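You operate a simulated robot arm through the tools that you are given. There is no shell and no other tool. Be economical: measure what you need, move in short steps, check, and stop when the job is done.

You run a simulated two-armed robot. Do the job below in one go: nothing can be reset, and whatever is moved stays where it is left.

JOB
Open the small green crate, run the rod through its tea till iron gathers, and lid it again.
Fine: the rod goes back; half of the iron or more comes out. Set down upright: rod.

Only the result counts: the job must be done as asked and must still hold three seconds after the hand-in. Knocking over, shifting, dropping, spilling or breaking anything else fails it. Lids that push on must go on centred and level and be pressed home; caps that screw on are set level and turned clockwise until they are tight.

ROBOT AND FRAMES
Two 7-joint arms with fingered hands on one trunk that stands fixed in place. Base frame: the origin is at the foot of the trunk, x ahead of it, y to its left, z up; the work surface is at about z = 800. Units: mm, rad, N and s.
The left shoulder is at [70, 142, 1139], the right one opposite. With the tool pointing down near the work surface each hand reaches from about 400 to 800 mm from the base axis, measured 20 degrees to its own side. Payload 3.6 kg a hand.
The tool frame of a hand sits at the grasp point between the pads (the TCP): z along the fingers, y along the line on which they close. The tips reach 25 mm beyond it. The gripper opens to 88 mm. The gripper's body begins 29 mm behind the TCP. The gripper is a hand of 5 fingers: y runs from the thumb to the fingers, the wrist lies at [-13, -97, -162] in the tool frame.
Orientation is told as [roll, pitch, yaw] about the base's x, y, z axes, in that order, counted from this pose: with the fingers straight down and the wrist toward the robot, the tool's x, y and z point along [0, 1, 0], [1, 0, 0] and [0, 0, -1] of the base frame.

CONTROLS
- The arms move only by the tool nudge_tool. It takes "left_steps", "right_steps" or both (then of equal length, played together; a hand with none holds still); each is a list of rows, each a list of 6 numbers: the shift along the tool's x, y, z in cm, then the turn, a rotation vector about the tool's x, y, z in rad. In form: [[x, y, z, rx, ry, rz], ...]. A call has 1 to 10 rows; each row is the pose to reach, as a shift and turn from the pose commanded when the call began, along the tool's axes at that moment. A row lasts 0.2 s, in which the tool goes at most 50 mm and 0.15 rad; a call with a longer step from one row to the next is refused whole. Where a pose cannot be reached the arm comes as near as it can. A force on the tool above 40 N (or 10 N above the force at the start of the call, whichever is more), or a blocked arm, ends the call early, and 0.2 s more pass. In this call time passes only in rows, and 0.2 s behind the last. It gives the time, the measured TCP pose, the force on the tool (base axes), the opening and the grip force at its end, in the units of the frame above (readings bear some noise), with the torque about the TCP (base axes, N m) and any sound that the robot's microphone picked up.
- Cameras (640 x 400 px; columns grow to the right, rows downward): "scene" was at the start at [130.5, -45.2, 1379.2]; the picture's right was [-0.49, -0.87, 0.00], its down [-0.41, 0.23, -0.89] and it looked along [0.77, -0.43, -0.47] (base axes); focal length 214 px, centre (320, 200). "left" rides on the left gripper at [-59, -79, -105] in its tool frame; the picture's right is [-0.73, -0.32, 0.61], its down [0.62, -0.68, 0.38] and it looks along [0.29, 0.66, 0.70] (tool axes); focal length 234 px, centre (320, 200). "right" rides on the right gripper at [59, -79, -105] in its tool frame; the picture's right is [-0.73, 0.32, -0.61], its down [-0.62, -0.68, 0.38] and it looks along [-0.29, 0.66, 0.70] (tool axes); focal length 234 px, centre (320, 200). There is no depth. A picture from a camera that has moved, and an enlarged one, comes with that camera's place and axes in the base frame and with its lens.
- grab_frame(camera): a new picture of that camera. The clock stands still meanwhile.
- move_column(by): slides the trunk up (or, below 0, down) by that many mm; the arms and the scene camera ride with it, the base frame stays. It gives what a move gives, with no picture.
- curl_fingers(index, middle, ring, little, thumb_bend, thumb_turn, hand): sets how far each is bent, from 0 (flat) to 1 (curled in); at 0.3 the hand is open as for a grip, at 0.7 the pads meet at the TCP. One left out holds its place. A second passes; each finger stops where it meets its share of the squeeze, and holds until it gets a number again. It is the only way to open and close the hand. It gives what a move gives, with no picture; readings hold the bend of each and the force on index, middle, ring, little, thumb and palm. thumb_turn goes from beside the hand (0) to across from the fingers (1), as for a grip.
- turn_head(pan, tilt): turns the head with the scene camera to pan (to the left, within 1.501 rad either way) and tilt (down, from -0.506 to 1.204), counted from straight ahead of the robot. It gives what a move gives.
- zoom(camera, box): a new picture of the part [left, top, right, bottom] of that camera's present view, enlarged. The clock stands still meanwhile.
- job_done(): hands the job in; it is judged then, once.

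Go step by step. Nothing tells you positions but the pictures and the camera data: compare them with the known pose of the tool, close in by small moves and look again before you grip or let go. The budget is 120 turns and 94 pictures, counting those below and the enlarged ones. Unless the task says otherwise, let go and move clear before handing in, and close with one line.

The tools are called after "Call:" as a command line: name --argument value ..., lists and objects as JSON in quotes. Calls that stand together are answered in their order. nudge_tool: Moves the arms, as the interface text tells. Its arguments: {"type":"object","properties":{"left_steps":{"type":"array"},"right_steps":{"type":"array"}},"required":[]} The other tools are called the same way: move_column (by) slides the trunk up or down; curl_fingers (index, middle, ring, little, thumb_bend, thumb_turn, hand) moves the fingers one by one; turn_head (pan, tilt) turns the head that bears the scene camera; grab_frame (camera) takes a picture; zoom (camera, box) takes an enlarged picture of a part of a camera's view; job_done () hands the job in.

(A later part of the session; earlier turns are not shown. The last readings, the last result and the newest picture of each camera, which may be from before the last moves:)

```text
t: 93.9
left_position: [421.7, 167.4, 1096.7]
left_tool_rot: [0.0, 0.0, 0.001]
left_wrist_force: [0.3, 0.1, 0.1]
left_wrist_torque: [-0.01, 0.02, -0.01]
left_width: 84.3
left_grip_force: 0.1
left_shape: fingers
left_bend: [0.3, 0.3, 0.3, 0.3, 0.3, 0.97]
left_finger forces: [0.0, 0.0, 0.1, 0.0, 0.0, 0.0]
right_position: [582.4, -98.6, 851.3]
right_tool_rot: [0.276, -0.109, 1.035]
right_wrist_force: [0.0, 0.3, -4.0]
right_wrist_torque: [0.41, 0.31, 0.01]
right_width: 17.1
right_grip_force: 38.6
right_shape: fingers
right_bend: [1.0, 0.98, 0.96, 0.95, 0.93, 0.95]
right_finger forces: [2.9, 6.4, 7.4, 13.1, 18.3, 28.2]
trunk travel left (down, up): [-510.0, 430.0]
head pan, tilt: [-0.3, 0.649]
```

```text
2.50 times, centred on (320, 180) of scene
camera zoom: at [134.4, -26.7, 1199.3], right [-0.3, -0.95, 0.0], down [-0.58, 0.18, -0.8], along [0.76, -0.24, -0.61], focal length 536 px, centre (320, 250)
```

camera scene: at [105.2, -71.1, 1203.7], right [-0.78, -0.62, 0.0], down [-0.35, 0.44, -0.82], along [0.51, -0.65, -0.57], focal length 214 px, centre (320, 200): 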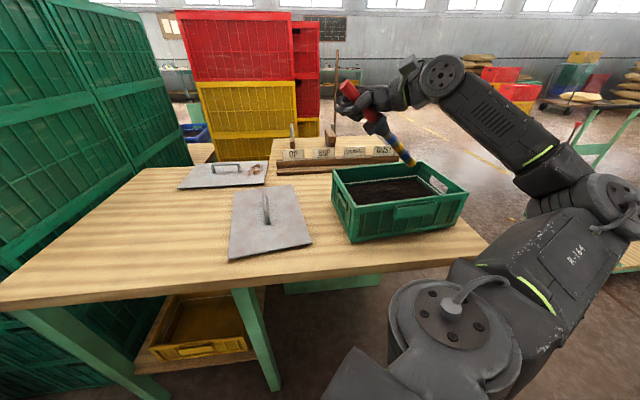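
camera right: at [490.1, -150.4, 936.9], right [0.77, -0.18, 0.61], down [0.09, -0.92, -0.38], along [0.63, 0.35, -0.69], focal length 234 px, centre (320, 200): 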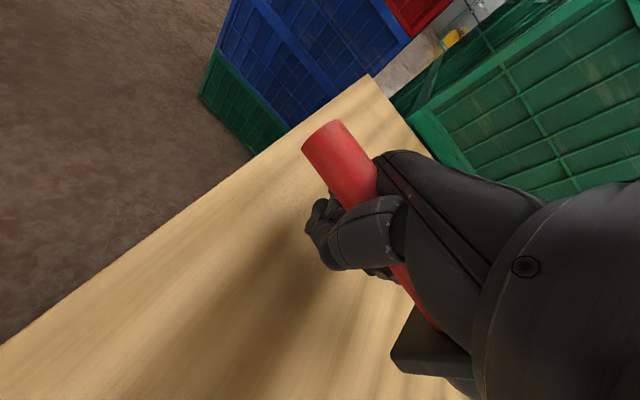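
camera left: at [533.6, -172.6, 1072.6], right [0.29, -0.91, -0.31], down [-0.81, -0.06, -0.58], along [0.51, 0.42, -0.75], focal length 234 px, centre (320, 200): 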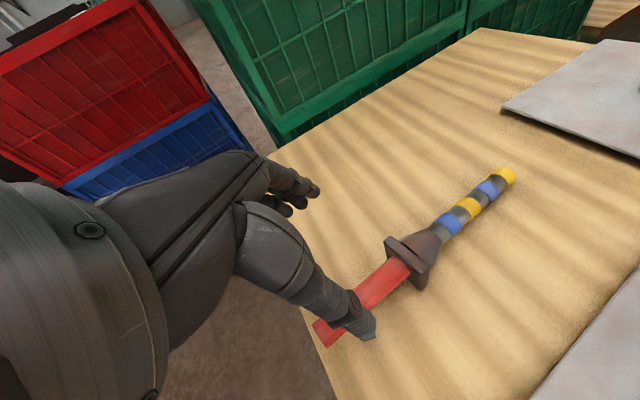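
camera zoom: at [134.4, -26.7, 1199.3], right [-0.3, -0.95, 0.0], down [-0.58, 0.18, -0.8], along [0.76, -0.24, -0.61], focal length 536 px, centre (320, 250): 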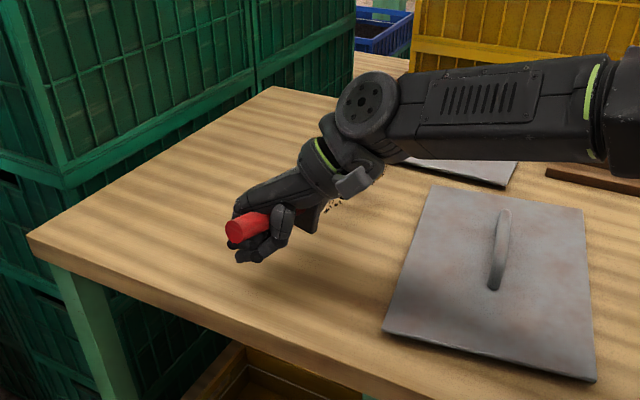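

Opening the right hand in stages to lower the rod.

Call:
curl_fingers --hand "right" --index 0.86 --middle 0.86 --ring 0.85 --little 0.84 --thumb_bend 0.8

Call:
curl_fingers --hand "right" --index 0.7 --middle 0.7 --ring 0.7 --little 0.7 --thumb_bend 0.66

Call:
zoom --camera "scene" --box '[210, 100, 430, 260]'

```text
t: 94.9
left_position: [422.7, 169.7, 1098.1]
left_tool_rot: [0.002, 0.0, 0.0]
left_wrist_force: [-0.2, -0.4, -0.5]
left_wrist_torque: [0.0, 0.02, 0.0]
left_width: 84.6
left_grip_force: 0.1
left_shape: fingers
left_bend: [0.3, 0.3, 0.3, 0.3, 0.3, 0.97]
left_finger forces: [0.1, 0.1, 0.0, 0.0, 0.0, 0.0]
right_position: [581.5, -98.8, 851.1]
right_tool_rot: [0.276, -0.108, 1.035]
right_wrist_force: [-0.9, 0.9, -1.5]
right_wrist_torque: [-0.02, 0.0, 0.03]
right_width: 22.2
right_grip_force: 0.6
right_shape: fingers
right_bend: [0.94, 0.86, 0.85, 0.84, 0.78, 0.97]
right_finger forces: [0.8, 0.0, 0.0, 0.0, 0.1, 0.0]
trunk travel left (down, up): [-510.0, 430.0]
head pan, tilt: [-0.3, 0.649]
```

```text
t: 95.9
left_position: [422.5, 167.8, 1097.6]
left_tool_rot: [0.001, 0.001, 0.0]
left_wrist_force: [-0.3, -0.6, 0.5]
left_wrist_torque: [-0.01, -0.03, -0.02]
left_width: 84.8
left_grip_force: 0.0
left_shape: fingers
left_bend: [0.3, 0.3, 0.3, 0.3, 0.3, 0.97]
left_finger forces: [0.0, 0.1, 0.1, 0.0, 0.0, 0.0]
right_position: [582.2, -97.5, 850.6]
right_tool_rot: [0.278, -0.107, 1.035]
right_wrist_force: [0.1, 0.2, 0.2]
right_wrist_torque: [0.03, -0.01, 0.0]
right_width: 4.8
right_grip_force: 1.5
right_shape: fingers
right_bend: [0.69, 0.7, 0.7, 0.7, 0.65, 0.97]
right_finger forces: [1.4, 0.0, 0.0, 0.1, 1.4, 0.0]
trunk travel left (down, up): [-510.0, 430.0]
head pan, tilt: [-0.3, 0.649]
```

```text
2.50 times, centred on (320, 180) of scene
camera zoom: at [134.0, -26.4, 1199.4], right [-0.3, -0.96, 0.0], down [-0.58, 0.18, -0.8], along [0.76, -0.24, -0.6], focal length 536 px, centre (320, 250)
```

zoom: 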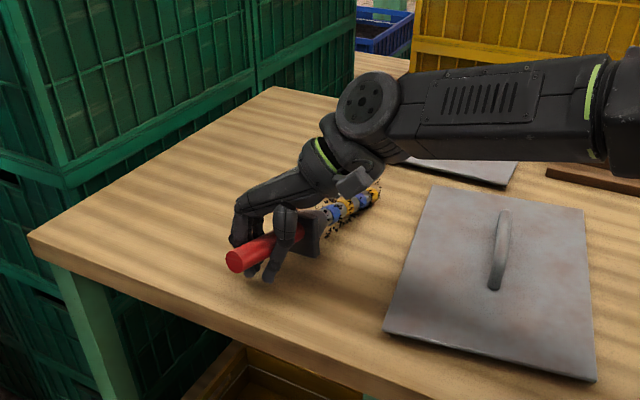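

Call:
curl_fingers --hand "right" --index 0.3 --middle 0.3 --ring 0.3 --little 0.3 --thumb_bend 0.3

Call:
nudge_tool --right_steps '[[0.8, 0.3, -3, 0, 0, 0], [1.8, 0.7, -6.5, 0, 0, 0], [3, 1.2, -10.5, 0, 0, 0], [4.1, 1.6, -14.3, 0, 0, 0]]'

Call:
grab_frame --camera "right"

```text
t: 96.9
left_position: [420.8, 169.3, 1097.8]
left_tool_rot: [0.0, 0.0, 0.001]
left_wrist_force: [-0.5, -0.3, -0.9]
left_wrist_torque: [0.03, -0.04, 0.01]
left_width: 84.7
left_grip_force: 0.1
left_shape: fingers
left_bend: [0.3, 0.3, 0.3, 0.3, 0.3, 0.97]
left_finger forces: [0.1, 0.1, 0.0, 0.0, 0.0, 0.0]
right_position: [581.4, -98.3, 851.5]
right_tool_rot: [0.274, -0.109, 1.035]
right_wrist_force: [-0.6, -0.1, -0.4]
right_wrist_torque: [-0.02, 0.02, -0.02]
right_width: 85.0
right_grip_force: 0.0
right_shape: fingers
right_bend: [0.3, 0.3, 0.3, 0.3, 0.3, 0.97]
right_finger forces: [0.0, 0.1, 0.1, 0.0, 0.1, 0.0]
trunk travel left (down, up): [-510.0, 430.0]
head pan, tilt: [-0.3, 0.649]
```

```text
t: 97.9
left_position: [422.6, 169.2, 1098.7]
left_tool_rot: [0.0, 0.001, 0.0]
left_wrist_force: [0.0, 0.6, 0.1]
left_wrist_torque: [-0.03, 0.0, 0.01]
left_width: 84.5
left_grip_force: 0.1
left_shape: fingers
left_bend: [0.3, 0.3, 0.3, 0.3, 0.3, 0.97]
left_finger forces: [0.0, 0.0, 0.1, 0.0, 0.0, 0.0]
right_position: [580.0, -97.7, 999.2]
right_tool_rot: [0.275, -0.109, 1.034]
right_wrist_force: [0.4, 0.4, 0.2]
right_wrist_torque: [0.0, -0.01, -0.02]
right_width: 84.6
right_grip_force: 0.1
right_shape: fingers
right_bend: [0.3, 0.3, 0.3, 0.3, 0.3, 0.97]
right_finger forces: [0.1, 0.1, 0.1, 0.0, 0.1, 0.0]
trunk travel left (down, up): [-510.0, 430.0]
head pan, tilt: [-0.3, 0.649]
```

```text
20 pictures are left
camera right: at [509.6, -163.0, 1105.1], right [0.89, -0.2, 0.42], down [0.11, -0.79, -0.61], along [0.45, 0.58, -0.67], focal length 234 px, centre (320, 200)
```

right: 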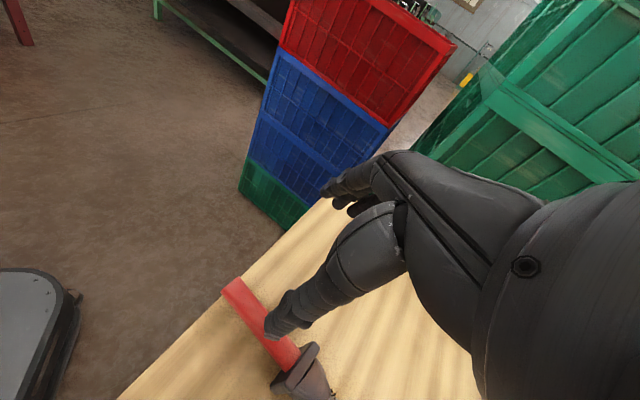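

Rod lies with handle ≈[582,-111], azimuth ≈ -0.87. Clearing the right hand toward the lid side.

Call:
nudge_tool --right_steps '[[-0.1, -3.7, -1.3, -0.012, -0.025, 0.138], [-0.2, -7.5, -2.6, -0.024, -0.05, 0.276], [-0.2, -11.2, -3.8, -0.036, -0.075, 0.415], [-0.3, -14.9, -5.1, -0.048, -0.1, 0.553], [-0.4, -18.7, -6.4, -0.06, -0.126, 0.69], [-0.5, -22.4, -7.7, -0.072, -0.151, 0.83], [-0.6, -26.1, -9, -0.084, -0.176, 0.968], [-0.6, -29.8, -10.2, -0.096, -0.2, 1.106], [-0.7, -33.6, -11.5, -0.108, -0.227, 1.245], [-0.8, -37.3, -12.8, -0.12, -0.252, 1.383]]'

Call:
nudge_tool --left_steps '[[-3, 1.5, 1, -0.018, -0.05, -0.095], [-7, 3.5, 2, -0.036, -0.1, -0.19], [-11, 5.5, 4, -0.054, -0.15, -0.28], [-15, 7.6, 6.5, -0.072, -0.2, -0.37], [-19, 9.7, 9, -0.09, -0.25, -0.46], [-22.5, 11.7, 11.5, -0.108, -0.29, -0.55], [-25.5, 14, 14, -0.118, -0.32, -0.62], [-28, 16.0, 16.5, -0.128, -0.346, -0.69]]'

Call:
grab_frame --camera "left"

```text
t: 100.1
left_position: [420.8, 168.1, 1097.4]
left_tool_rot: [0.0, -0.003, -0.001]
left_wrist_force: [0.1, 0.3, 0.3]
left_wrist_torque: [-0.03, -0.02, 0.0]
left_width: 84.7
left_grip_force: 0.0
left_shape: fingers
left_bend: [0.3, 0.3, 0.3, 0.3, 0.3, 0.97]
left_finger forces: [0.1, 0.0, 0.0, 0.0, 0.0, 0.0]
right_position: [420.3, -450.4, 1078.0]
right_tool_rot: [0.051, 0.016, -0.349]
right_wrist_force: [0.1, -0.3, 0.7]
right_wrist_torque: [-0.01, -0.01, 0.02]
right_width: 84.6
right_grip_force: 0.1
right_shape: fingers
right_bend: [0.3, 0.3, 0.3, 0.3, 0.3, 0.97]
right_finger forces: [0.0, 0.0, 0.1, 0.0, 0.0, 0.0]
trunk travel left (down, up): [-510.0, 430.0]
head pan, tilt: [-0.3, 0.649]
```

```text
refused: row 4 steps farther than a row can; nothing moved
```

```text
19 pictures are left
camera left: at [340.4, 109.2, 1202.9], right [-0.32, -0.73, -0.61], down [-0.68, 0.62, -0.38], along [0.66, 0.29, -0.7], focal length 234 px, centre (320, 200)
```

left: 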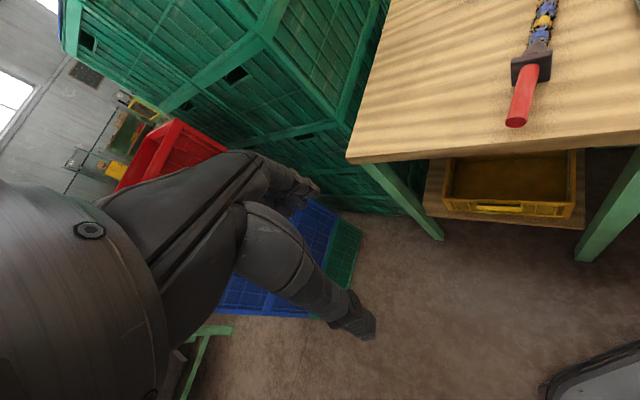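

Call:
nudge_tool --left_steps '[[-2.79, 1.61, 1.62, -0.0126, -0.0345, -0.069], [-5.58, 3.22, 3.24, -0.0252, -0.069, -0.1385], [-8.37, 4.83, 4.86, -0.0378, -0.1036, -0.2078], [-11.16, 6.44, 6.48, -0.0504, -0.138, -0.277], [-13.95, 8.05, 8.1, -0.063, -0.1727, -0.3463], [-16.74, 9.66, 9.72, -0.0756, -0.207, -0.4156], [-19.53, 11.27, 11.34, -0.088, -0.2418, -0.485], [-22.32, 12.88, 12.96, -0.1, -0.276, -0.554], [-25.1, 14.5, 14.6, -0.113, -0.311, -0.623], [-27.9, 16.1, 16.2, -0.126, -0.3454, -0.6926]]'

Call:
grab_frame --camera "left"

```text
t: 102.3
left_position: [584.2, -112.5, 934.2]
left_tool_rot: [-0.362, -0.001, 0.701]
left_wrist_force: [-0.5, -0.2, 0.7]
left_wrist_torque: [-0.01, 0.01, -0.01]
left_width: 84.6
left_grip_force: 0.0
left_shape: fingers
left_bend: [0.3, 0.3, 0.3, 0.3, 0.3, 0.97]
left_finger forces: [0.0, 0.1, 0.0, 0.0, 0.0, 0.0]
right_position: [422.5, -450.7, 1077.4]
right_tool_rot: [0.051, 0.018, -0.347]
right_wrist_force: [-0.8, 1.0, -0.3]
right_wrist_torque: [-0.01, 0.01, 0.02]
right_width: 84.4
right_grip_force: 0.1
right_shape: fingers
right_bend: [0.3, 0.3, 0.3, 0.3, 0.3, 0.97]
right_finger forces: [0.0, 0.1, 0.0, 0.0, 0.0, 0.1]
trunk travel left (down, up): [-510.0, 430.0]
head pan, tilt: [-0.3, 0.649]
```

```text
18 pictures are left
camera left: at [533.3, -177.4, 1052.8], right [0.33, -0.89, -0.31], down [-0.81, -0.1, -0.58], along [0.49, 0.44, -0.75], focal length 234 px, centre (320, 200)
```

left: 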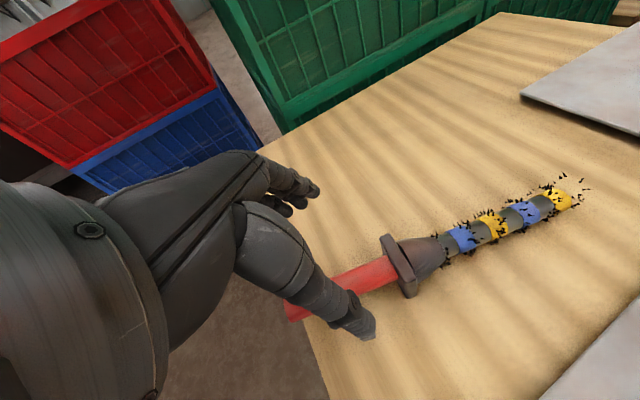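

Aligned. Descending and gripping with the left as before.

Call:
nudge_tool --left_steps '[[0.9, 0, 2.1, 0, 0, 0], [1.9, 0, 4.3, 0, 0, 0], [2.9, 0, 6.5, 0, 0, 0], [3.7, 0, 8.5, 0, 0, 0]]'

Call:
curl_fingers --hand "left" --index 0.7 --middle 0.7 --ring 0.7 --little 0.7 --thumb_bend 0.7

Call:
curl_fingers --hand "left" --index 0.85 --middle 0.85 --ring 0.85 --little 0.85 --thumb_bend 0.85

Call:
curl_fingers --hand "left" --index 1.0 --middle 1.0 --ring 1.0 --little 1.0 --thumb_bend 1.0

Call:
grab_frame --camera "left"

```text
t: 103.3
left_position: [580.4, -108.7, 843.2]
left_tool_rot: [-0.362, -0.002, 0.701]
left_wrist_force: [-0.7, -0.6, -0.3]
left_wrist_torque: [-0.01, 0.01, 0.03]
left_width: 84.8
left_grip_force: 0.1
left_shape: fingers
left_bend: [0.3, 0.3, 0.3, 0.3, 0.3, 0.97]
left_finger forces: [0.0, 0.0, 0.0, 0.1, 0.1, 0.0]
right_position: [422.6, -450.2, 1077.4]
right_tool_rot: [0.048, 0.018, -0.346]
right_wrist_force: [0.5, -0.4, -0.4]
right_wrist_torque: [0.02, -0.06, 0.03]
right_width: 84.6
right_grip_force: 0.1
right_shape: fingers
right_bend: [0.3, 0.3, 0.3, 0.3, 0.3, 0.97]
right_finger forces: [0.0, 0.0, 0.0, 0.0, 0.0, 0.0]
trunk travel left (down, up): [-510.0, 430.0]
head pan, tilt: [-0.3, 0.649]
```

```text
t: 104.3
left_position: [579.9, -107.3, 841.0]
left_tool_rot: [-0.359, 0.001, 0.702]
left_wrist_force: [-0.2, 0.9, 0.0]
left_wrist_torque: [0.0, 0.02, -0.01]
left_width: 11.4
left_grip_force: 4.3
left_shape: fingers
left_bend: [0.64, 0.69, 0.7, 0.69, 0.64, 0.97]
left_finger forces: [3.6, 0.4, 0.0, 1.3, 4.8, 0.1]
right_position: [421.2, -449.6, 1078.1]
right_tool_rot: [0.05, 0.016, -0.347]
right_wrist_force: [0.7, -0.2, 0.0]
right_wrist_torque: [0.03, -0.03, 0.0]
right_width: 84.5
right_grip_force: 0.0
right_shape: fingers
right_bend: [0.3, 0.3, 0.3, 0.3, 0.3, 0.97]
right_finger forces: [0.0, 0.0, 0.1, 0.1, 0.1, 0.0]
trunk travel left (down, up): [-510.0, 430.0]
head pan, tilt: [-0.3, 0.649]
```

```text
t: 105.3
left_position: [579.9, -108.8, 842.1]
left_tool_rot: [-0.36, -0.001, 0.703]
left_wrist_force: [-0.6, -0.6, -1.9]
left_wrist_torque: [0.03, 0.0, -0.12]
left_width: 0.1
left_grip_force: 4.6
left_shape: fingers
left_bend: [0.78, 0.84, 0.85, 0.85, 0.75, 0.96]
left_finger forces: [0.1, 4.1, 0.1, 2.4, 1.8, 0.8]
right_position: [421.4, -450.4, 1078.8]
right_tool_rot: [0.048, 0.018, -0.346]
right_wrist_force: [0.5, -0.8, -0.2]
right_wrist_torque: [0.02, 0.0, 0.03]
right_width: 84.6
right_grip_force: 0.0
right_shape: fingers
right_bend: [0.3, 0.3, 0.3, 0.3, 0.3, 0.97]
right_finger forces: [0.0, 0.0, 0.0, 0.0, 0.0, 0.1]
trunk travel left (down, up): [-510.0, 430.0]
head pan, tilt: [-0.3, 0.649]
```

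```text
t: 106.3
left_position: [580.3, -108.6, 842.1]
left_tool_rot: [-0.36, 0.0, 0.703]
left_wrist_force: [0.4, -0.2, -3.5]
left_wrist_torque: [0.2, 0.37, -0.01]
left_width: 0.5
left_grip_force: 37.9
left_shape: fingers
left_bend: [0.88, 0.94, 0.95, 0.93, 0.89, 0.93]
left_finger forces: [0.0, 15.7, 12.3, 16.1, 0.0, 31.9]
right_position: [422.5, -450.1, 1078.0]
right_tool_rot: [0.049, 0.016, -0.345]
right_wrist_force: [-1.8, 0.8, 0.0]
right_wrist_torque: [-0.03, 0.0, -0.02]
right_width: 84.6
right_grip_force: 0.0
right_shape: fingers
right_bend: [0.3, 0.3, 0.3, 0.3, 0.3, 0.97]
right_finger forces: [0.0, 0.1, 0.0, 0.0, 0.0, 0.0]
trunk travel left (down, up): [-510.0, 430.0]
head pan, tilt: [-0.3, 0.649]
```

```text
17 pictures are left
camera left: at [530.4, -173.5, 961.1], right [0.33, -0.89, -0.31], down [-0.81, -0.1, -0.58], along [0.48, 0.44, -0.75], focal length 234 px, centre (320, 200)
```

left: 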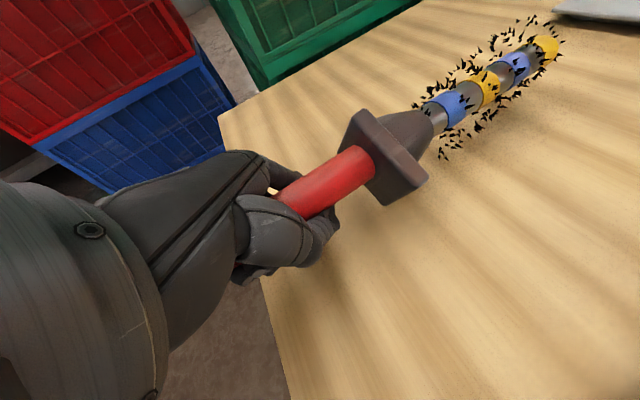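

Same secure grip. Carrying the rod back to its original spot (handle ≈[684,-56], azimuth ≈ -0.76).

Call:
nudge_tool --left_steps '[[-1.1, 0, -2.9, 0, 0, 0], [-2.8, 0, -7.5, 0, 0, 0], [-3.5, 4.06, -7.2, 0.02, 0, 0.054], [-4.3, 8.1, -7.0, 0.04, 0, 0.108], [-5.0, 12.2, -6.7, 0.061, 0, 0.162], [-3.6, 12.2, -2.95, 0.061, 0, 0.162], [-2.2, 12.2, 0.8, 0.061, 0, 0.162]]'

Call:
grab_frame --camera "left"

```text
t: 107.9
left_position: [689.2, -46.7, 842.5]
left_tool_rot: [-0.361, 0.002, 0.528]
left_wrist_force: [0.9, -0.1, -4.7]
left_wrist_torque: [0.29, 0.35, -0.04]
left_width: 1.3
left_grip_force: 35.1
left_shape: fingers
left_bend: [0.89, 0.95, 0.95, 0.94, 0.91, 0.93]
left_finger forces: [0.0, 17.6, 12.0, 15.8, 0.0, 25.3]
right_position: [422.5, -450.1, 1078.7]
right_tool_rot: [0.05, 0.016, -0.347]
right_wrist_force: [0.7, 0.2, -0.6]
right_wrist_torque: [0.02, -0.01, 0.01]
right_width: 84.5
right_grip_force: 0.1
right_shape: fingers
right_bend: [0.3, 0.3, 0.3, 0.3, 0.3, 0.97]
right_finger forces: [0.1, 0.1, 0.0, 0.0, 0.0, 0.0]
trunk travel left (down, up): [-510.0, 430.0]
head pan, tilt: [-0.3, 0.649]
```

```text
16 pictures are left
camera left: at [629.3, -102.6, 960.9], right [0.17, -0.93, -0.31], down [-0.82, 0.04, -0.58], along [0.55, 0.35, -0.75], focal length 234 px, centre (320, 200)
```

left: 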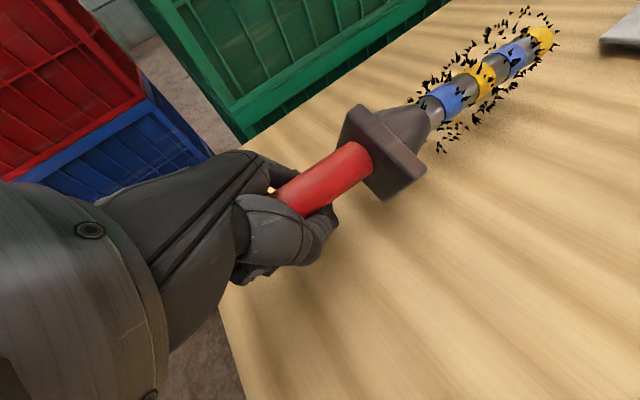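

At the original spot; opening in stages to lower it.

Call:
curl_fingers --hand "left" --index 0.8 --middle 0.82 --ring 0.82 --little 0.82 --thumb_bend 0.78

Call:
curl_fingers --hand "left" --index 0.68 --middle 0.7 --ring 0.7 --little 0.7 --thumb_bend 0.66

Call:
curl_fingers --hand "left" --index 0.3 --middle 0.3 --ring 0.3 --little 0.3 --thumb_bend 0.3

Call:
nudge_tool --left_steps '[[-1.0, 0, -2.8, 0, 0, 0], [-2.4, 0, -6.5, 0, 0, 0], [-3.8, 0, -10.2, 0, 0, 0]]'

Call:
zoom --camera "left" --box '[270, 100, 630, 340]'

```text
t: 108.9
left_position: [688.4, -48.3, 842.9]
left_tool_rot: [-0.36, -0.001, 0.527]
left_wrist_force: [-0.8, 0.4, -3.8]
left_wrist_torque: [0.23, 0.24, 0.02]
left_width: 0.3
left_grip_force: 12.4
left_shape: fingers
left_bend: [0.79, 0.82, 0.82, 0.82, 0.79, 0.93]
left_finger forces: [10.8, 0.0, 0.0, 0.1, 8.2, 4.7]
right_position: [421.6, -449.8, 1079.0]
right_tool_rot: [0.049, 0.018, -0.345]
right_wrist_force: [0.5, -0.5, 1.2]
right_wrist_torque: [0.01, 0.03, 0.0]
right_width: 84.4
right_grip_force: 0.1
right_shape: fingers
right_bend: [0.3, 0.3, 0.3, 0.3, 0.3, 0.97]
right_finger forces: [0.0, 0.0, 0.1, 0.0, 0.0, 0.1]
trunk travel left (down, up): [-510.0, 430.0]
head pan, tilt: [-0.3, 0.649]
```

```text
t: 109.9
left_position: [689.7, -48.1, 843.0]
left_tool_rot: [-0.36, -0.001, 0.53]
left_wrist_force: [0.1, 0.7, -2.2]
left_wrist_torque: [0.01, -0.03, 0.04]
left_width: 8.1
left_grip_force: 2.1
left_shape: fingers
left_bend: [0.66, 0.7, 0.7, 0.7, 0.64, 0.97]
left_finger forces: [1.9, 0.0, 0.0, 0.0, 1.7, 0.0]
right_position: [422.3, -450.1, 1077.9]
right_tool_rot: [0.049, 0.016, -0.345]
right_wrist_force: [0.9, 0.7, 0.1]
right_wrist_torque: [0.01, -0.03, -0.01]
right_width: 84.7
right_grip_force: 0.1
right_shape: fingers
right_bend: [0.3, 0.3, 0.3, 0.3, 0.3, 0.97]
right_finger forces: [0.0, 0.1, 0.1, 0.0, 0.1, 0.1]
trunk travel left (down, up): [-510.0, 430.0]
head pan, tilt: [-0.3, 0.649]
```

```text
t: 110.9
left_position: [687.9, -47.1, 843.1]
left_tool_rot: [-0.361, 0.002, 0.529]
left_wrist_force: [0.0, 0.3, 0.3]
left_wrist_torque: [-0.02, -0.01, 0.02]
left_width: 84.1
left_grip_force: 0.1
left_shape: fingers
left_bend: [0.3, 0.3, 0.3, 0.3, 0.3, 0.97]
left_finger forces: [0.0, 0.0, 0.0, 0.1, 0.1, 0.0]
right_position: [421.0, -450.4, 1078.5]
right_tool_rot: [0.048, 0.016, -0.344]
right_wrist_force: [-0.5, -0.6, 0.5]
right_wrist_torque: [-0.02, 0.01, -0.02]
right_width: 84.3
right_grip_force: 0.0
right_shape: fingers
right_bend: [0.3, 0.3, 0.3, 0.3, 0.3, 0.97]
right_finger forces: [0.0, 0.0, 0.0, 0.1, 0.0, 0.0]
trunk travel left (down, up): [-510.0, 430.0]
head pan, tilt: [-0.3, 0.649]
```

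```text
t: 111.7
left_position: [685.7, -46.2, 952.7]
left_tool_rot: [-0.361, 0.002, 0.528]
left_wrist_force: [0.8, -0.1, -0.5]
left_wrist_torque: [0.01, 0.02, -0.01]
left_width: 84.4
left_grip_force: 0.0
left_shape: fingers
left_bend: [0.3, 0.3, 0.3, 0.3, 0.3, 0.97]
left_finger forces: [0.0, 0.0, 0.0, 0.0, 0.0, 0.1]
right_position: [420.8, -450.4, 1077.7]
right_tool_rot: [0.05, 0.014, -0.346]
right_wrist_force: [0.7, 0.1, 0.1]
right_wrist_torque: [-0.02, -0.03, 0.0]
right_width: 84.4
right_grip_force: 0.1
right_shape: fingers
right_bend: [0.3, 0.3, 0.3, 0.3, 0.3, 0.97]
right_finger forces: [0.0, 0.0, 0.0, 0.1, 0.0, 0.0]
trunk travel left (down, up): [-510.0, 430.0]
head pan, tilt: [-0.3, 0.649]
```

```text
1.67 times, centred on (450, 220) of left
camera zoom: at [624.5, -102.7, 1071.5], right [0.17, -0.93, -0.31], down [-0.81, 0.04, -0.58], along [0.56, 0.35, -0.75], focal length 390 px, centre (103, 167)
```

zoom: 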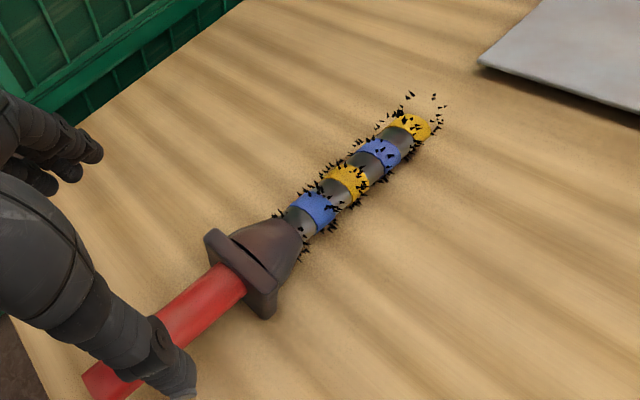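

The rod is back within ~1 cm of its original lie, same side (slit) up, with filings on it. Now the lid: left goes aside, right returns to the pose in which it released the lid.

Call:
nudge_tool --left_steps '[[3.1, -1.5, -3.1, 0.012, 0.044, 0.065], [6.2, -3, -6.2, 0.024, 0.088, 0.13], [9.3, -4.5, -9.4, 0.036, 0.132, 0.196], [12.4, -6, -12.5, 0.048, 0.176, 0.26], [15.5, -7.6, -15.6, 0.06, 0.22, 0.326], [18.6, -9.1, -18.7, 0.071, 0.264, 0.39], [21.7, -10.6, -21.9, 0.083, 0.308, 0.457], [24.9, -12.1, -25, 0.095, 0.352, 0.522]]' --right_steps '[[1.4, 1, 1, -0.002, -0.006, 0.125], [2.9, 2, 2.5, -0.004, -0.013, 0.25], [4.3, 3.1, 4, -0.006, -0.019, 0.375], [5.7, 4.1, 5.5, -0.008, -0.025, 0.5], [7.1, 5.1, 7, -0.01, -0.031, 0.625], [8.6, 6.2, 8.6, -0.012, -0.038, 0.75], [10, 7.2, 10.2, -0.014, -0.044, 0.875], [11.4, 8.2, 11.8, -0.016, -0.05, 1.0]]'

Call:
grab_frame --camera "right"

```text
t: 113.5
left_position: [420.2, 169.1, 1096.7]
left_tool_rot: [0.0, 0.0, -0.002]
left_wrist_force: [0.1, 0.8, 0.3]
left_wrist_torque: [0.0, -0.01, -0.04]
left_width: 84.9
left_grip_force: 0.0
left_shape: fingers
left_bend: [0.3, 0.3, 0.3, 0.3, 0.3, 0.97]
left_finger forces: [0.1, 0.0, 0.0, 0.1, 0.0, 0.1]
right_position: [527.8, -376.7, 953.6]
right_tool_rot: [-0.017, 0.016, -1.346]
right_wrist_force: [-0.2, -0.2, 0.4]
right_wrist_torque: [0.03, -0.01, -0.01]
right_width: 84.5
right_grip_force: 0.1
right_shape: fingers
right_bend: [0.3, 0.3, 0.3, 0.3, 0.3, 0.97]
right_finger forces: [0.0, 0.0, 0.0, 0.0, 0.1, 0.0]
right hand out of reach, approached as far as the arm can: row 8
trunk travel left (down, up): [-510.0, 430.0]
head pan, tilt: [-0.3, 0.649]
```

```text
14 pictures are left
camera right: at [570.3, -289.3, 1057.8], right [-0.62, -0.48, 0.61], down [-0.77, 0.53, -0.36], along [-0.15, -0.7, -0.7], focal length 234 px, centre (320, 200)
```

right: 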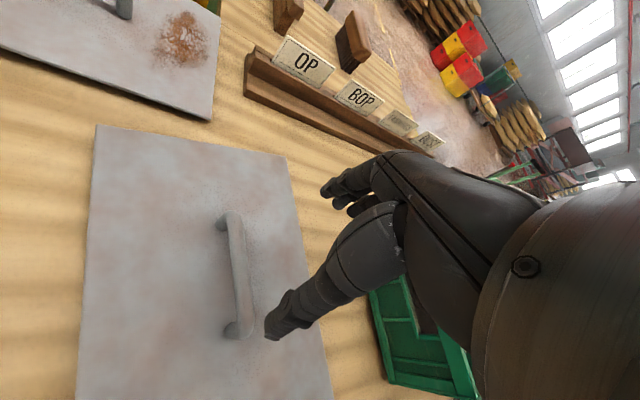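

The handle bar centre is at ≈[539,-362], along angle -0.635. I'll test whether the right hand can instead be turned to yaw ≈0.94 to grip it squarely.

Call:
nudge_tool --right_steps '[[0, 0, -1, 0, 0, -0.145], [0, 0, -2, 0, 0, -0.29], [0, 0, -2, 0, 0, -0.435], [0, 0, -2, 0, 0, -0.58], [0, 0, -2, 0, 0, -0.725], [0, 0, -2, 0, 0, -0.87], [0, 0, -2, 0, 0, -1.015], [0, 0, -2, 0, 0, -1.16], [0, 0, -2, 0, 0, -1.305], [0, 0, -2, 0, 0, -1.45]]'

Call:
nudge_tool --right_steps '[[0.3, 0.2, 0, 0, 0, -0.14], [0.6, 0.4, 0, 0, 0, -0.28], [0.9, 0.6, 0, 0, 0, -0.42], [1.2, 0.8, 0, 0, 0, -0.56], [1.4, 1, 0, 0, 0, -0.7], [1.5, 1.1, 0, 0, 0, -0.83]]'

```text
t: 115.7
left_position: [422.5, 170.1, 1098.1]
left_tool_rot: [0.001, -0.002, 0.0]
left_wrist_force: [1.1, 0.2, -0.1]
left_wrist_torque: [0.01, 0.03, 0.0]
left_width: 84.8
left_grip_force: 0.0
left_shape: fingers
left_bend: [0.3, 0.3, 0.3, 0.3, 0.3, 0.97]
left_finger forces: [0.1, 0.0, 0.0, 0.0, 0.0, 0.0]
right_position: [530.0, -376.7, 973.5]
right_tool_rot: [0.012, 0.022, 0.107]
right_wrist_force: [0.5, -0.4, -0.6]
right_wrist_torque: [0.0, 0.01, 0.0]
right_width: 84.3
right_grip_force: 0.1
right_shape: fingers
right_bend: [0.3, 0.3, 0.3, 0.3, 0.3, 0.97]
right_finger forces: [0.1, 0.0, 0.1, 0.1, 0.0, 0.0]
trunk travel left (down, up): [-510.0, 430.0]
head pan, tilt: [-0.3, 0.649]
```

```text
t: 117.1
left_position: [422.5, 170.0, 1097.6]
left_tool_rot: [-0.001, 0.0, 0.0]
left_wrist_force: [0.2, -0.7, -0.4]
left_wrist_torque: [-0.01, -0.01, -0.01]
left_width: 84.5
left_grip_force: 0.1
left_shape: fingers
left_bend: [0.3, 0.3, 0.3, 0.3, 0.3, 0.97]
left_finger forces: [0.0, 0.0, 0.1, 0.0, 0.1, 0.1]
right_position: [538.6, -362.3, 972.9]
right_tool_rot: [0.025, 0.007, 0.934]
right_wrist_force: [0.7, -0.3, -0.5]
right_wrist_torque: [0.0, -0.01, 0.03]
right_width: 84.3
right_grip_force: 0.1
right_shape: fingers
right_bend: [0.3, 0.3, 0.3, 0.3, 0.3, 0.97]
right_finger forces: [0.1, 0.1, 0.1, 0.0, 0.1, 0.1]
trunk travel left (down, up): [-510.0, 430.0]
head pan, tilt: [-0.3, 0.649]
```

Square alignment is reachable. Descending to pinch height and looking.

Call:
nudge_tool --right_steps '[[0, 0, 3, -0.007, -0.025, 0], [0, 0, 6, -0.007, -0.025, 0], [0, 0, 8.5, -0.007, -0.025, 0], [0, 0, 9.6, -0.007, -0.025, 0]]'

Call:
turn_head --pan -0.6 --tilt 0.65

Call:
zoom --camera "right" --box '[180, 120, 420, 320]'

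```text
t: 118.1
left_position: [422.0, 170.5, 1096.4]
left_tool_rot: [-0.001, 0.001, -0.001]
left_wrist_force: [-0.1, 0.0, 0.2]
left_wrist_torque: [0.0, 0.0, 0.0]
left_width: 84.5
left_grip_force: 0.1
left_shape: fingers
left_bend: [0.3, 0.3, 0.3, 0.3, 0.3, 0.97]
left_finger forces: [0.0, 0.0, 0.0, 0.0, 0.0, 0.1]
right_position: [536.3, -360.0, 875.7]
right_tool_rot: [0.0, 0.0, 0.934]
right_wrist_force: [-0.3, 0.3, -0.4]
right_wrist_torque: [0.01, -0.02, 0.0]
right_width: 84.7
right_grip_force: 0.1
right_shape: fingers
right_bend: [0.3, 0.3, 0.3, 0.3, 0.3, 0.97]
right_finger forces: [0.0, 0.0, 0.1, 0.1, 0.0, 0.0]
trunk travel left (down, up): [-510.0, 430.0]
head pan, tilt: [-0.3, 0.649]
```

```text
t: 118.9
left_position: [421.5, 170.5, 1097.8]
left_tool_rot: [-0.002, 0.001, 0.0]
left_wrist_force: [-0.8, 0.0, -0.1]
left_wrist_torque: [-0.01, 0.02, 0.01]
left_width: 84.6
left_grip_force: 0.0
left_shape: fingers
left_bend: [0.3, 0.3, 0.3, 0.3, 0.3, 0.97]
left_finger forces: [0.0, 0.1, 0.1, 0.0, 0.0, 0.0]
right_position: [535.9, -360.2, 877.8]
right_tool_rot: [-0.001, 0.0, 0.934]
right_wrist_force: [-0.3, 0.1, -0.3]
right_wrist_torque: [-0.01, -0.01, 0.0]
right_width: 84.4
right_grip_force: 0.0
right_shape: fingers
right_bend: [0.3, 0.3, 0.3, 0.3, 0.3, 0.97]
right_finger forces: [0.1, 0.1, 0.1, 0.0, 0.0, 0.0]
trunk travel left (down, up): [-510.0, 430.0]
head pan, tilt: [-0.6, 0.649]
```

```text
2.00 times, centred on (300, 220) of right
camera zoom: at [441.6, -390.5, 980.5], right [0.78, -0.17, 0.61], down [0.1, -0.92, -0.38], along [0.62, 0.36, -0.7], focal length 468 px, centre (360, 160)
```

zoom: 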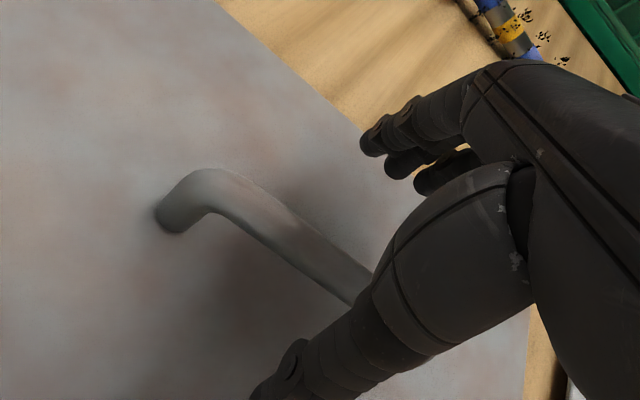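

Trying the pinch here and reading the finger forces.

Call:
curl_fingers --hand "right" --index 0.72 --middle 0.72 --ring 0.72 --little 0.72 --thumb_bend 0.72

Call:
zoom --camera "right" --box '[220, 160, 420, 310]'

```text
t: 119.9
left_position: [421.8, 170.7, 1096.4]
left_tool_rot: [-0.002, 0.0, 0.0]
left_wrist_force: [0.0, 0.6, 0.1]
left_wrist_torque: [0.0, 0.0, 0.02]
left_width: 84.5
left_grip_force: 0.0
left_shape: fingers
left_bend: [0.3, 0.3, 0.3, 0.3, 0.3, 0.97]
left_finger forces: [0.0, 0.0, 0.0, 0.0, 0.0, 0.0]
right_position: [535.3, -361.4, 878.4]
right_tool_rot: [-0.002, 0.001, 0.934]
right_wrist_force: [1.0, 0.0, 2.5]
right_wrist_torque: [0.0, -0.02, 0.08]
right_width: 4.0
right_grip_force: 5.1
right_shape: fingers
right_bend: [0.71, 0.71, 0.72, 0.72, 0.66, 0.97]
right_finger forces: [2.4, 2.2, 1.3, 0.1, 5.2, 0.0]
trunk travel left (down, up): [-510.0, 430.0]
head pan, tilt: [-0.6, 0.649]
```

```text
2.67 times, centred on (320, 235) of right
camera zoom: at [441.5, -390.2, 980.7], right [0.78, -0.17, 0.61], down [0.1, -0.92, -0.38], along [0.62, 0.36, -0.7], focal length 624 px, centre (320, 107)
```

zoom: 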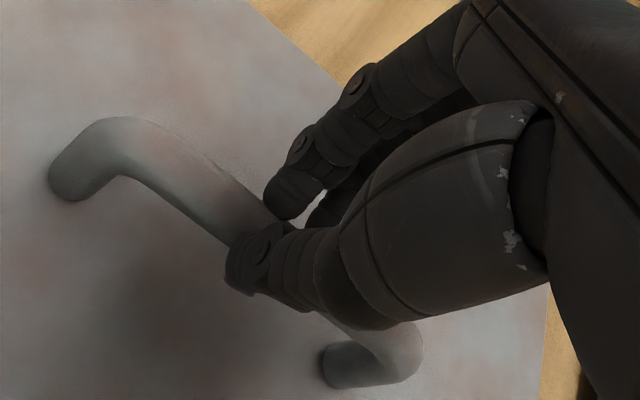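

It's pinching at the very tips; reopening a bit, going 7 mm lower and gripping again.

Call:
curl_fingers --hand "right" --index 0.5 --middle 0.5 --ring 0.5 --little 0.5 --thumb_bend 0.5

Call:
nudge_tool --right_steps '[[0, 0, 0.8, 0, 0, 0]]'

Call:
curl_fingers --hand "right" --index 0.75 --middle 0.75 --ring 0.75 --little 0.75 --thumb_bend 0.75

```text
t: 120.9
left_position: [422.2, 170.2, 1097.5]
left_tool_rot: [-0.001, -0.001, 0.0]
left_wrist_force: [0.5, -1.0, 0.3]
left_wrist_torque: [0.0, 0.0, 0.0]
left_width: 84.9
left_grip_force: 0.0
left_shape: fingers
left_bend: [0.3, 0.3, 0.3, 0.3, 0.3, 0.97]
left_finger forces: [0.1, 0.0, 0.1, 0.0, 0.0, 0.0]
right_position: [535.3, -360.1, 878.5]
right_tool_rot: [-0.001, -0.001, 0.935]
right_wrist_force: [0.2, -0.6, -0.6]
right_wrist_torque: [-0.02, -0.01, -0.02]
right_width: 41.2
right_grip_force: 0.0
right_shape: fingers
right_bend: [0.5, 0.5, 0.5, 0.5, 0.5, 0.97]
right_finger forces: [0.0, 0.0, 0.1, 0.1, 0.0, 0.1]
trunk travel left (down, up): [-510.0, 430.0]
head pan, tilt: [-0.6, 0.649]
```

```text
t: 121.3
left_position: [421.9, 169.5, 1097.5]
left_tool_rot: [0.0, -0.001, 0.0]
left_wrist_force: [-0.5, -0.5, -1.2]
left_wrist_torque: [0.01, 0.0, -0.01]
left_width: 84.4
left_grip_force: 0.0
left_shape: fingers
left_bend: [0.3, 0.3, 0.3, 0.3, 0.3, 0.97]
left_finger forces: [0.0, 0.0, 0.0, 0.0, 0.0, 0.0]
right_position: [536.4, -360.4, 869.0]
right_tool_rot: [0.0, -0.001, 0.932]
right_wrist_force: [-0.1, 0.2, -0.2]
right_wrist_torque: [0.01, 0.02, -0.01]
right_width: 41.3
right_grip_force: 0.1
right_shape: fingers
right_bend: [0.5, 0.5, 0.5, 0.5, 0.5, 0.97]
right_finger forces: [0.1, 0.0, 0.0, 0.0, 0.0, 0.0]
trunk travel left (down, up): [-510.0, 430.0]
head pan, tilt: [-0.6, 0.649]
```

```text
t: 122.3
left_position: [422.2, 170.4, 1097.2]
left_tool_rot: [0.0, 0.0, 0.0]
left_wrist_force: [0.0, 0.1, -0.2]
left_wrist_torque: [0.02, 0.02, 0.01]
left_width: 84.5
left_grip_force: 0.1
left_shape: fingers
left_bend: [0.3, 0.3, 0.3, 0.3, 0.3, 0.97]
left_finger forces: [0.1, 0.1, 0.0, 0.0, 0.0, 0.1]
right_position: [537.0, -360.4, 868.6]
right_tool_rot: [0.0, 0.001, 0.934]
right_wrist_force: [-0.3, 1.2, -1.4]
right_wrist_torque: [0.02, -0.02, 0.01]
right_width: 3.1
right_grip_force: 9.2
right_shape: fingers
right_bend: [0.74, 0.74, 0.75, 0.75, 0.68, 0.95]
right_finger forces: [6.5, 2.9, 0.2, 0.2, 9.6, 0.0]
trunk travel left (down, up): [-510.0, 430.0]
head pan, tilt: [-0.6, 0.649]
```

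Grip of ~9 N on the bar. A small test lift.

Call:
nudge_tool --right_steps '[[0, 0, -1, 0, 0, 0], [0, 0, -3, 0, 0, 0], [0, 0, -6, 0, 0, 0]]'

Call:
grab_frame --camera "scene"

```text
t: 123.1
left_position: [421.4, 170.2, 1097.9]
left_tool_rot: [0.001, 0.002, 0.0]
left_wrist_force: [-0.9, 0.3, -0.4]
left_wrist_torque: [-0.01, 0.0, -0.01]
left_width: 84.6
left_grip_force: 0.0
left_shape: fingers
left_bend: [0.3, 0.3, 0.3, 0.3, 0.3, 0.97]
left_finger forces: [0.0, 0.1, 0.0, 0.1, 0.0, 0.1]
right_position: [535.9, -361.2, 928.9]
right_tool_rot: [0.0, 0.001, 0.934]
right_wrist_force: [-0.4, -0.2, -0.5]
right_wrist_torque: [0.0, 0.03, -0.02]
right_width: 3.5
right_grip_force: 9.3
right_shape: fingers
right_bend: [0.74, 0.74, 0.75, 0.75, 0.68, 0.95]
right_finger forces: [6.3, 2.9, 0.2, 0.0, 9.3, 0.0]
trunk travel left (down, up): [-510.0, 430.0]
head pan, tilt: [-0.6, 0.649]
```

```text
11 pictures are left
camera scene: at [122.2, -49.4, 1199.4], right [-0.57, -0.82, 0.0], down [-0.5, 0.34, -0.8], along [0.66, -0.45, -0.6], focal length 214 px, centre (320, 200)
```

scene: 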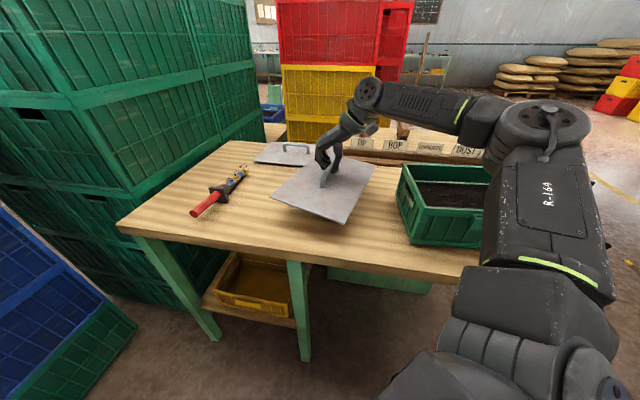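

Lid lifts level. Carrying it up and toward the crate while turning.

Call:
nudge_tool --right_steps '[[0, 0, -3.5, 0, 0, 0], [0.3, -1, -7, 0, 0, 0.145], [0.8, -3, -10, 0, 0, 0.29], [1.4, -5, -12, 0, 0, 0.435], [2, -7, -13, 0, 0, 0.58], [2.5, -9, -13.1, 0, 0, 0.725], [3, -11, -13.1, 0, 0, 0.87], [3.5, -13, -13.1, 0, 0, 1.015], [4, -15, -13.1, 0, 0, 1.16], [4.45, -16.9, -13.1, 0, 0, 1.305]]'

```text
t: 125.3
left_position: [421.7, 169.7, 1097.0]
left_tool_rot: [0.0, 0.0, -0.001]
left_wrist_force: [-0.2, 0.3, -1.0]
left_wrist_torque: [-0.02, 0.02, -0.04]
left_width: 84.4
left_grip_force: 0.0
left_shape: fingers
left_bend: [0.3, 0.3, 0.3, 0.3, 0.3, 0.97]
left_finger forces: [0.1, 0.1, 0.0, 0.0, 0.0, 0.0]
right_position: [399.4, -469.8, 1060.7]
right_tool_rot: [0.001, -0.003, -0.373]
right_wrist_force: [0.1, 0.1, -0.6]
right_wrist_torque: [0.01, -0.01, -0.02]
right_width: 3.3
right_grip_force: 9.0
right_shape: fingers
right_bend: [0.74, 0.74, 0.75, 0.75, 0.68, 0.95]
right_finger forces: [5.8, 3.0, 0.2, 0.1, 9.0, 0.1]
trunk travel left (down, up): [-510.0, 430.0]
head pan, tilt: [-0.6, 0.649]
```

Call:
nudge_tool --right_steps '[[-3.5, -1.5, 0, 0, 0, 0.065], [-7, -3, 0.5, 0, 0, 0.13], [-10.6, -4.4, 1, 0, 0, 0.195], [-14.1, -5.9, 1.5, 0, 0, 0.26], [-17.6, -7.4, 2, 0, 0, 0.32]]'

Call:
turn_head --pan -1.05 --tilt 0.5

Call:
zoom --camera "scene" --box '[190, 100, 450, 280]'

```text
t: 126.5
left_position: [422.5, 170.1, 1097.2]
left_tool_rot: [0.001, -0.004, 0.002]
left_wrist_force: [0.3, 0.5, 0.5]
left_wrist_torque: [0.0, 0.0, 0.0]
left_width: 84.6
left_grip_force: 0.1
left_shape: fingers
left_bend: [0.3, 0.3, 0.3, 0.3, 0.3, 0.97]
left_finger forces: [0.0, 0.0, 0.1, 0.0, 0.0, 0.0]
right_position: [266.7, -605.0, 1040.9]
right_tool_rot: [0.002, 0.0, -0.69]
right_wrist_force: [-1.0, -0.5, -1.3]
right_wrist_torque: [-0.01, -0.01, 0.01]
right_width: 2.9
right_grip_force: 9.1
right_shape: fingers
right_bend: [0.74, 0.74, 0.75, 0.75, 0.68, 0.95]
right_finger forces: [5.5, 3.0, 0.1, 0.0, 8.6, 0.0]
trunk travel left (down, up): [-510.0, 430.0]
head pan, tilt: [-0.6, 0.649]
```

```text
t: 127.4
left_position: [422.0, 169.6, 1096.6]
left_tool_rot: [0.0, 0.001, 0.0]
left_wrist_force: [-0.7, -0.3, -0.1]
left_wrist_torque: [0.02, 0.02, 0.0]
left_width: 84.5
left_grip_force: 0.0
left_shape: fingers
left_bend: [0.3, 0.3, 0.3, 0.3, 0.3, 0.97]
left_finger forces: [0.0, 0.0, 0.1, 0.0, 0.0, 0.0]
right_position: [267.6, -603.7, 1041.1]
right_tool_rot: [0.001, 0.001, -0.692]
right_wrist_force: [0.3, 0.3, -0.9]
right_wrist_torque: [-0.03, 0.0, -0.03]
right_width: 3.3
right_grip_force: 8.1
right_shape: fingers
right_bend: [0.74, 0.74, 0.75, 0.75, 0.68, 0.95]
right_finger forces: [5.6, 3.1, 0.2, 0.0, 8.6, 0.0]
trunk travel left (down, up): [-510.0, 430.0]
head pan, tilt: [-1.051, 0.499]
```

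```text
2.22 times, centred on (320, 190) of scene
camera zoom: at [96.0, -79.9, 1212.8], right [-0.87, -0.5, 0.0], down [-0.24, 0.42, -0.88], along [0.44, -0.76, -0.48], focal length 477 px, centre (320, 222)
```

zoom: 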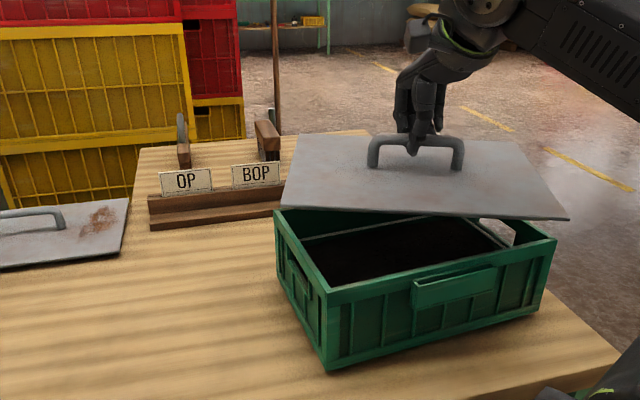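

The lid sits ~0.42 rad skewed in the hand relative to the crate. I'll turn the hand by that amount and re-check.

Call:
nudge_tool --right_steps '[[0, 0, 0.5, 0, 0, -0.14], [0, 0, 1.2, 0, 0, -0.28], [0, 0, 2, 0, 0, -0.42]]'

Call:
zoom --camera "scene" --box '[230, 120, 430, 260]'

```text
t: 128.2
left_position: [421.9, 169.0, 1096.6]
left_tool_rot: [-0.001, 0.0, 0.001]
left_wrist_force: [0.0, 0.2, -1.0]
left_wrist_torque: [0.05, 0.02, -0.01]
left_width: 84.6
left_grip_force: 0.1
left_shape: fingers
left_bend: [0.3, 0.3, 0.3, 0.3, 0.3, 0.97]
left_finger forces: [0.0, 0.1, 0.0, 0.1, 0.0, 0.0]
right_position: [268.8, -606.2, 1020.4]
right_tool_rot: [0.0, 0.0, -0.269]
right_wrist_force: [0.6, 0.3, -0.4]
right_wrist_torque: [-0.04, 0.02, 0.0]
right_width: 3.1
right_grip_force: 8.3
right_shape: fingers
right_bend: [0.74, 0.74, 0.75, 0.75, 0.68, 0.95]
right_finger forces: [5.7, 3.0, 0.0, 0.0, 8.5, 0.0]
trunk travel left (down, up): [-510.0, 430.0]
head pan, tilt: [-1.051, 0.499]
```

```text
2.86 times, centred on (330, 190) of scene
camera zoom: at [95.9, -80.3, 1212.8], right [-0.87, -0.5, 0.0], down [-0.24, 0.42, -0.88], along [0.44, -0.76, -0.48], focal length 613 px, centre (291, 229)
```

zoom: 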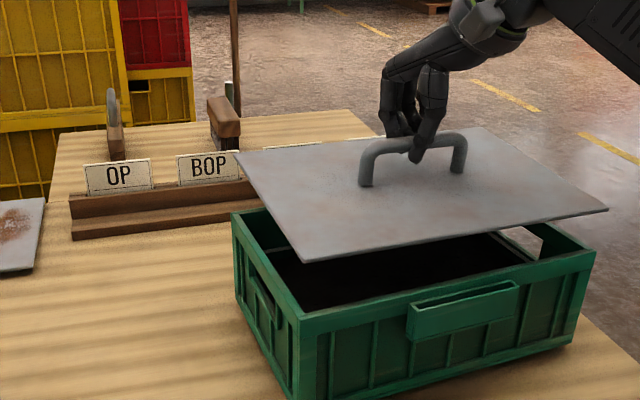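

Lid is now nearly parallel; it needs ≈0.07 rad more, a shift of about (+6,+4) mm and a small levelling of its far edge. Applying that and descending partway.

Call:
nudge_tool --right_steps '[[0.3, 0.25, 0.5, 0.037, 0.017, -0.035], [0.55, 0.47, 1, 0.073, 0.033, -0.07], [0.55, 0.47, 2.2, 0.073, 0.033, -0.07], [0.55, 0.47, 3.0, 0.073, 0.033, -0.07]]'

Call:
zoom --camera "scene" --box '[230, 120, 430, 260]'

```text
t: 129.2
left_position: [422.0, 170.2, 1095.8]
left_tool_rot: [0.0, 0.001, -0.002]
left_wrist_force: [0.2, 0.2, 0.0]
left_wrist_torque: [0.04, -0.02, 0.01]
left_width: 84.6
left_grip_force: 0.0
left_shape: fingers
left_bend: [0.3, 0.3, 0.3, 0.3, 0.3, 0.97]
left_finger forces: [0.0, 0.0, 0.0, 0.1, 0.0, 0.1]
right_position: [272.6, -601.7, 990.4]
right_tool_rot: [0.036, 0.071, -0.2]
right_wrist_force: [-0.1, 0.0, -1.2]
right_wrist_torque: [-0.03, -0.03, -0.01]
right_width: 3.2
right_grip_force: 8.4
right_shape: fingers
right_bend: [0.74, 0.74, 0.75, 0.75, 0.68, 0.95]
right_finger forces: [5.5, 3.0, 0.1, 0.0, 8.5, 0.0]
trunk travel left (down, up): [-510.0, 430.0]
head pan, tilt: [-1.051, 0.499]
```

```text
2.86 times, centred on (330, 190) of scene
camera zoom: at [96.1, -80.0, 1212.8], right [-0.87, -0.5, 0.0], down [-0.24, 0.42, -0.88], along [0.44, -0.76, -0.48], focal length 613 px, centre (291, 229)
```

zoom: 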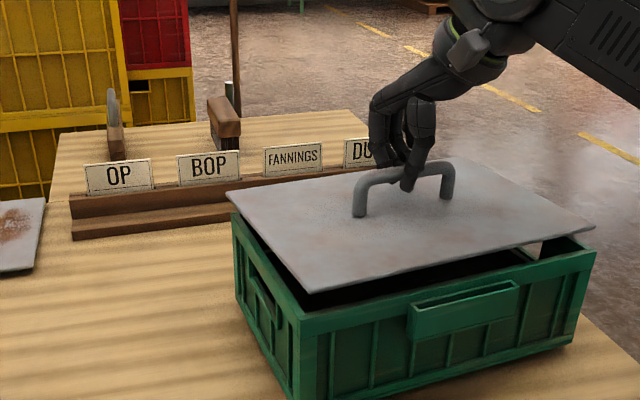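

The lid is now level and parallel, about 4 mm off centre. Correcting and lowering it onto the rim gently.

Call:
nudge_tool --right_steps '[[0.1, 0.25, 0.6, 0, 0, 0], [0.2, 0.5, 1.2, 0, 0, 0], [0.2, 0.53, 1.7, 0, 0, 0], [0.2, 0.55, 2.1, 0, 0, 0]]'

Call:
zoom --camera "scene" --box '[230, 120, 430, 260]'

```text
t: 130.2
left_position: [422.0, 170.3, 1098.0]
left_tool_rot: [-0.001, 0.0, 0.001]
left_wrist_force: [0.6, 0.3, -0.3]
left_wrist_torque: [-0.01, -0.01, 0.0]
left_width: 84.7
left_grip_force: 0.0
left_shape: fingers
left_bend: [0.3, 0.3, 0.3, 0.3, 0.3, 0.97]
left_finger forces: [0.1, 0.0, 0.0, 0.0, 0.0, 0.1]
right_position: [277.9, -600.1, 970.0]
right_tool_rot: [0.034, 0.07, -0.201]
right_wrist_force: [-0.5, -0.5, 1.4]
right_wrist_torque: [0.02, -0.01, -0.01]
right_width: 0.0
right_grip_force: 5.3
right_shape: fingers
right_bend: [0.74, 0.75, 0.75, 0.75, 0.72, 0.96]
right_finger forces: [4.1, 0.9, 0.2, 0.1, 5.9, 0.1]
trunk travel left (down, up): [-510.0, 430.0]
head pan, tilt: [-1.051, 0.499]
```

```text
2.86 times, centred on (330, 190) of scene
camera zoom: at [95.7, -79.6, 1212.9], right [-0.87, -0.5, 0.0], down [-0.24, 0.42, -0.88], along [0.44, -0.76, -0.48], focal length 613 px, centre (291, 229)
```

zoom: 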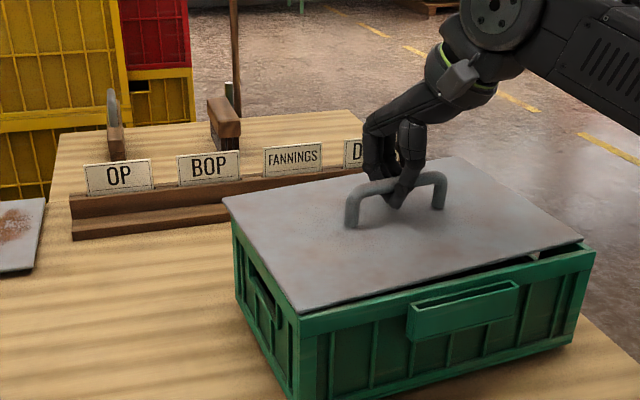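

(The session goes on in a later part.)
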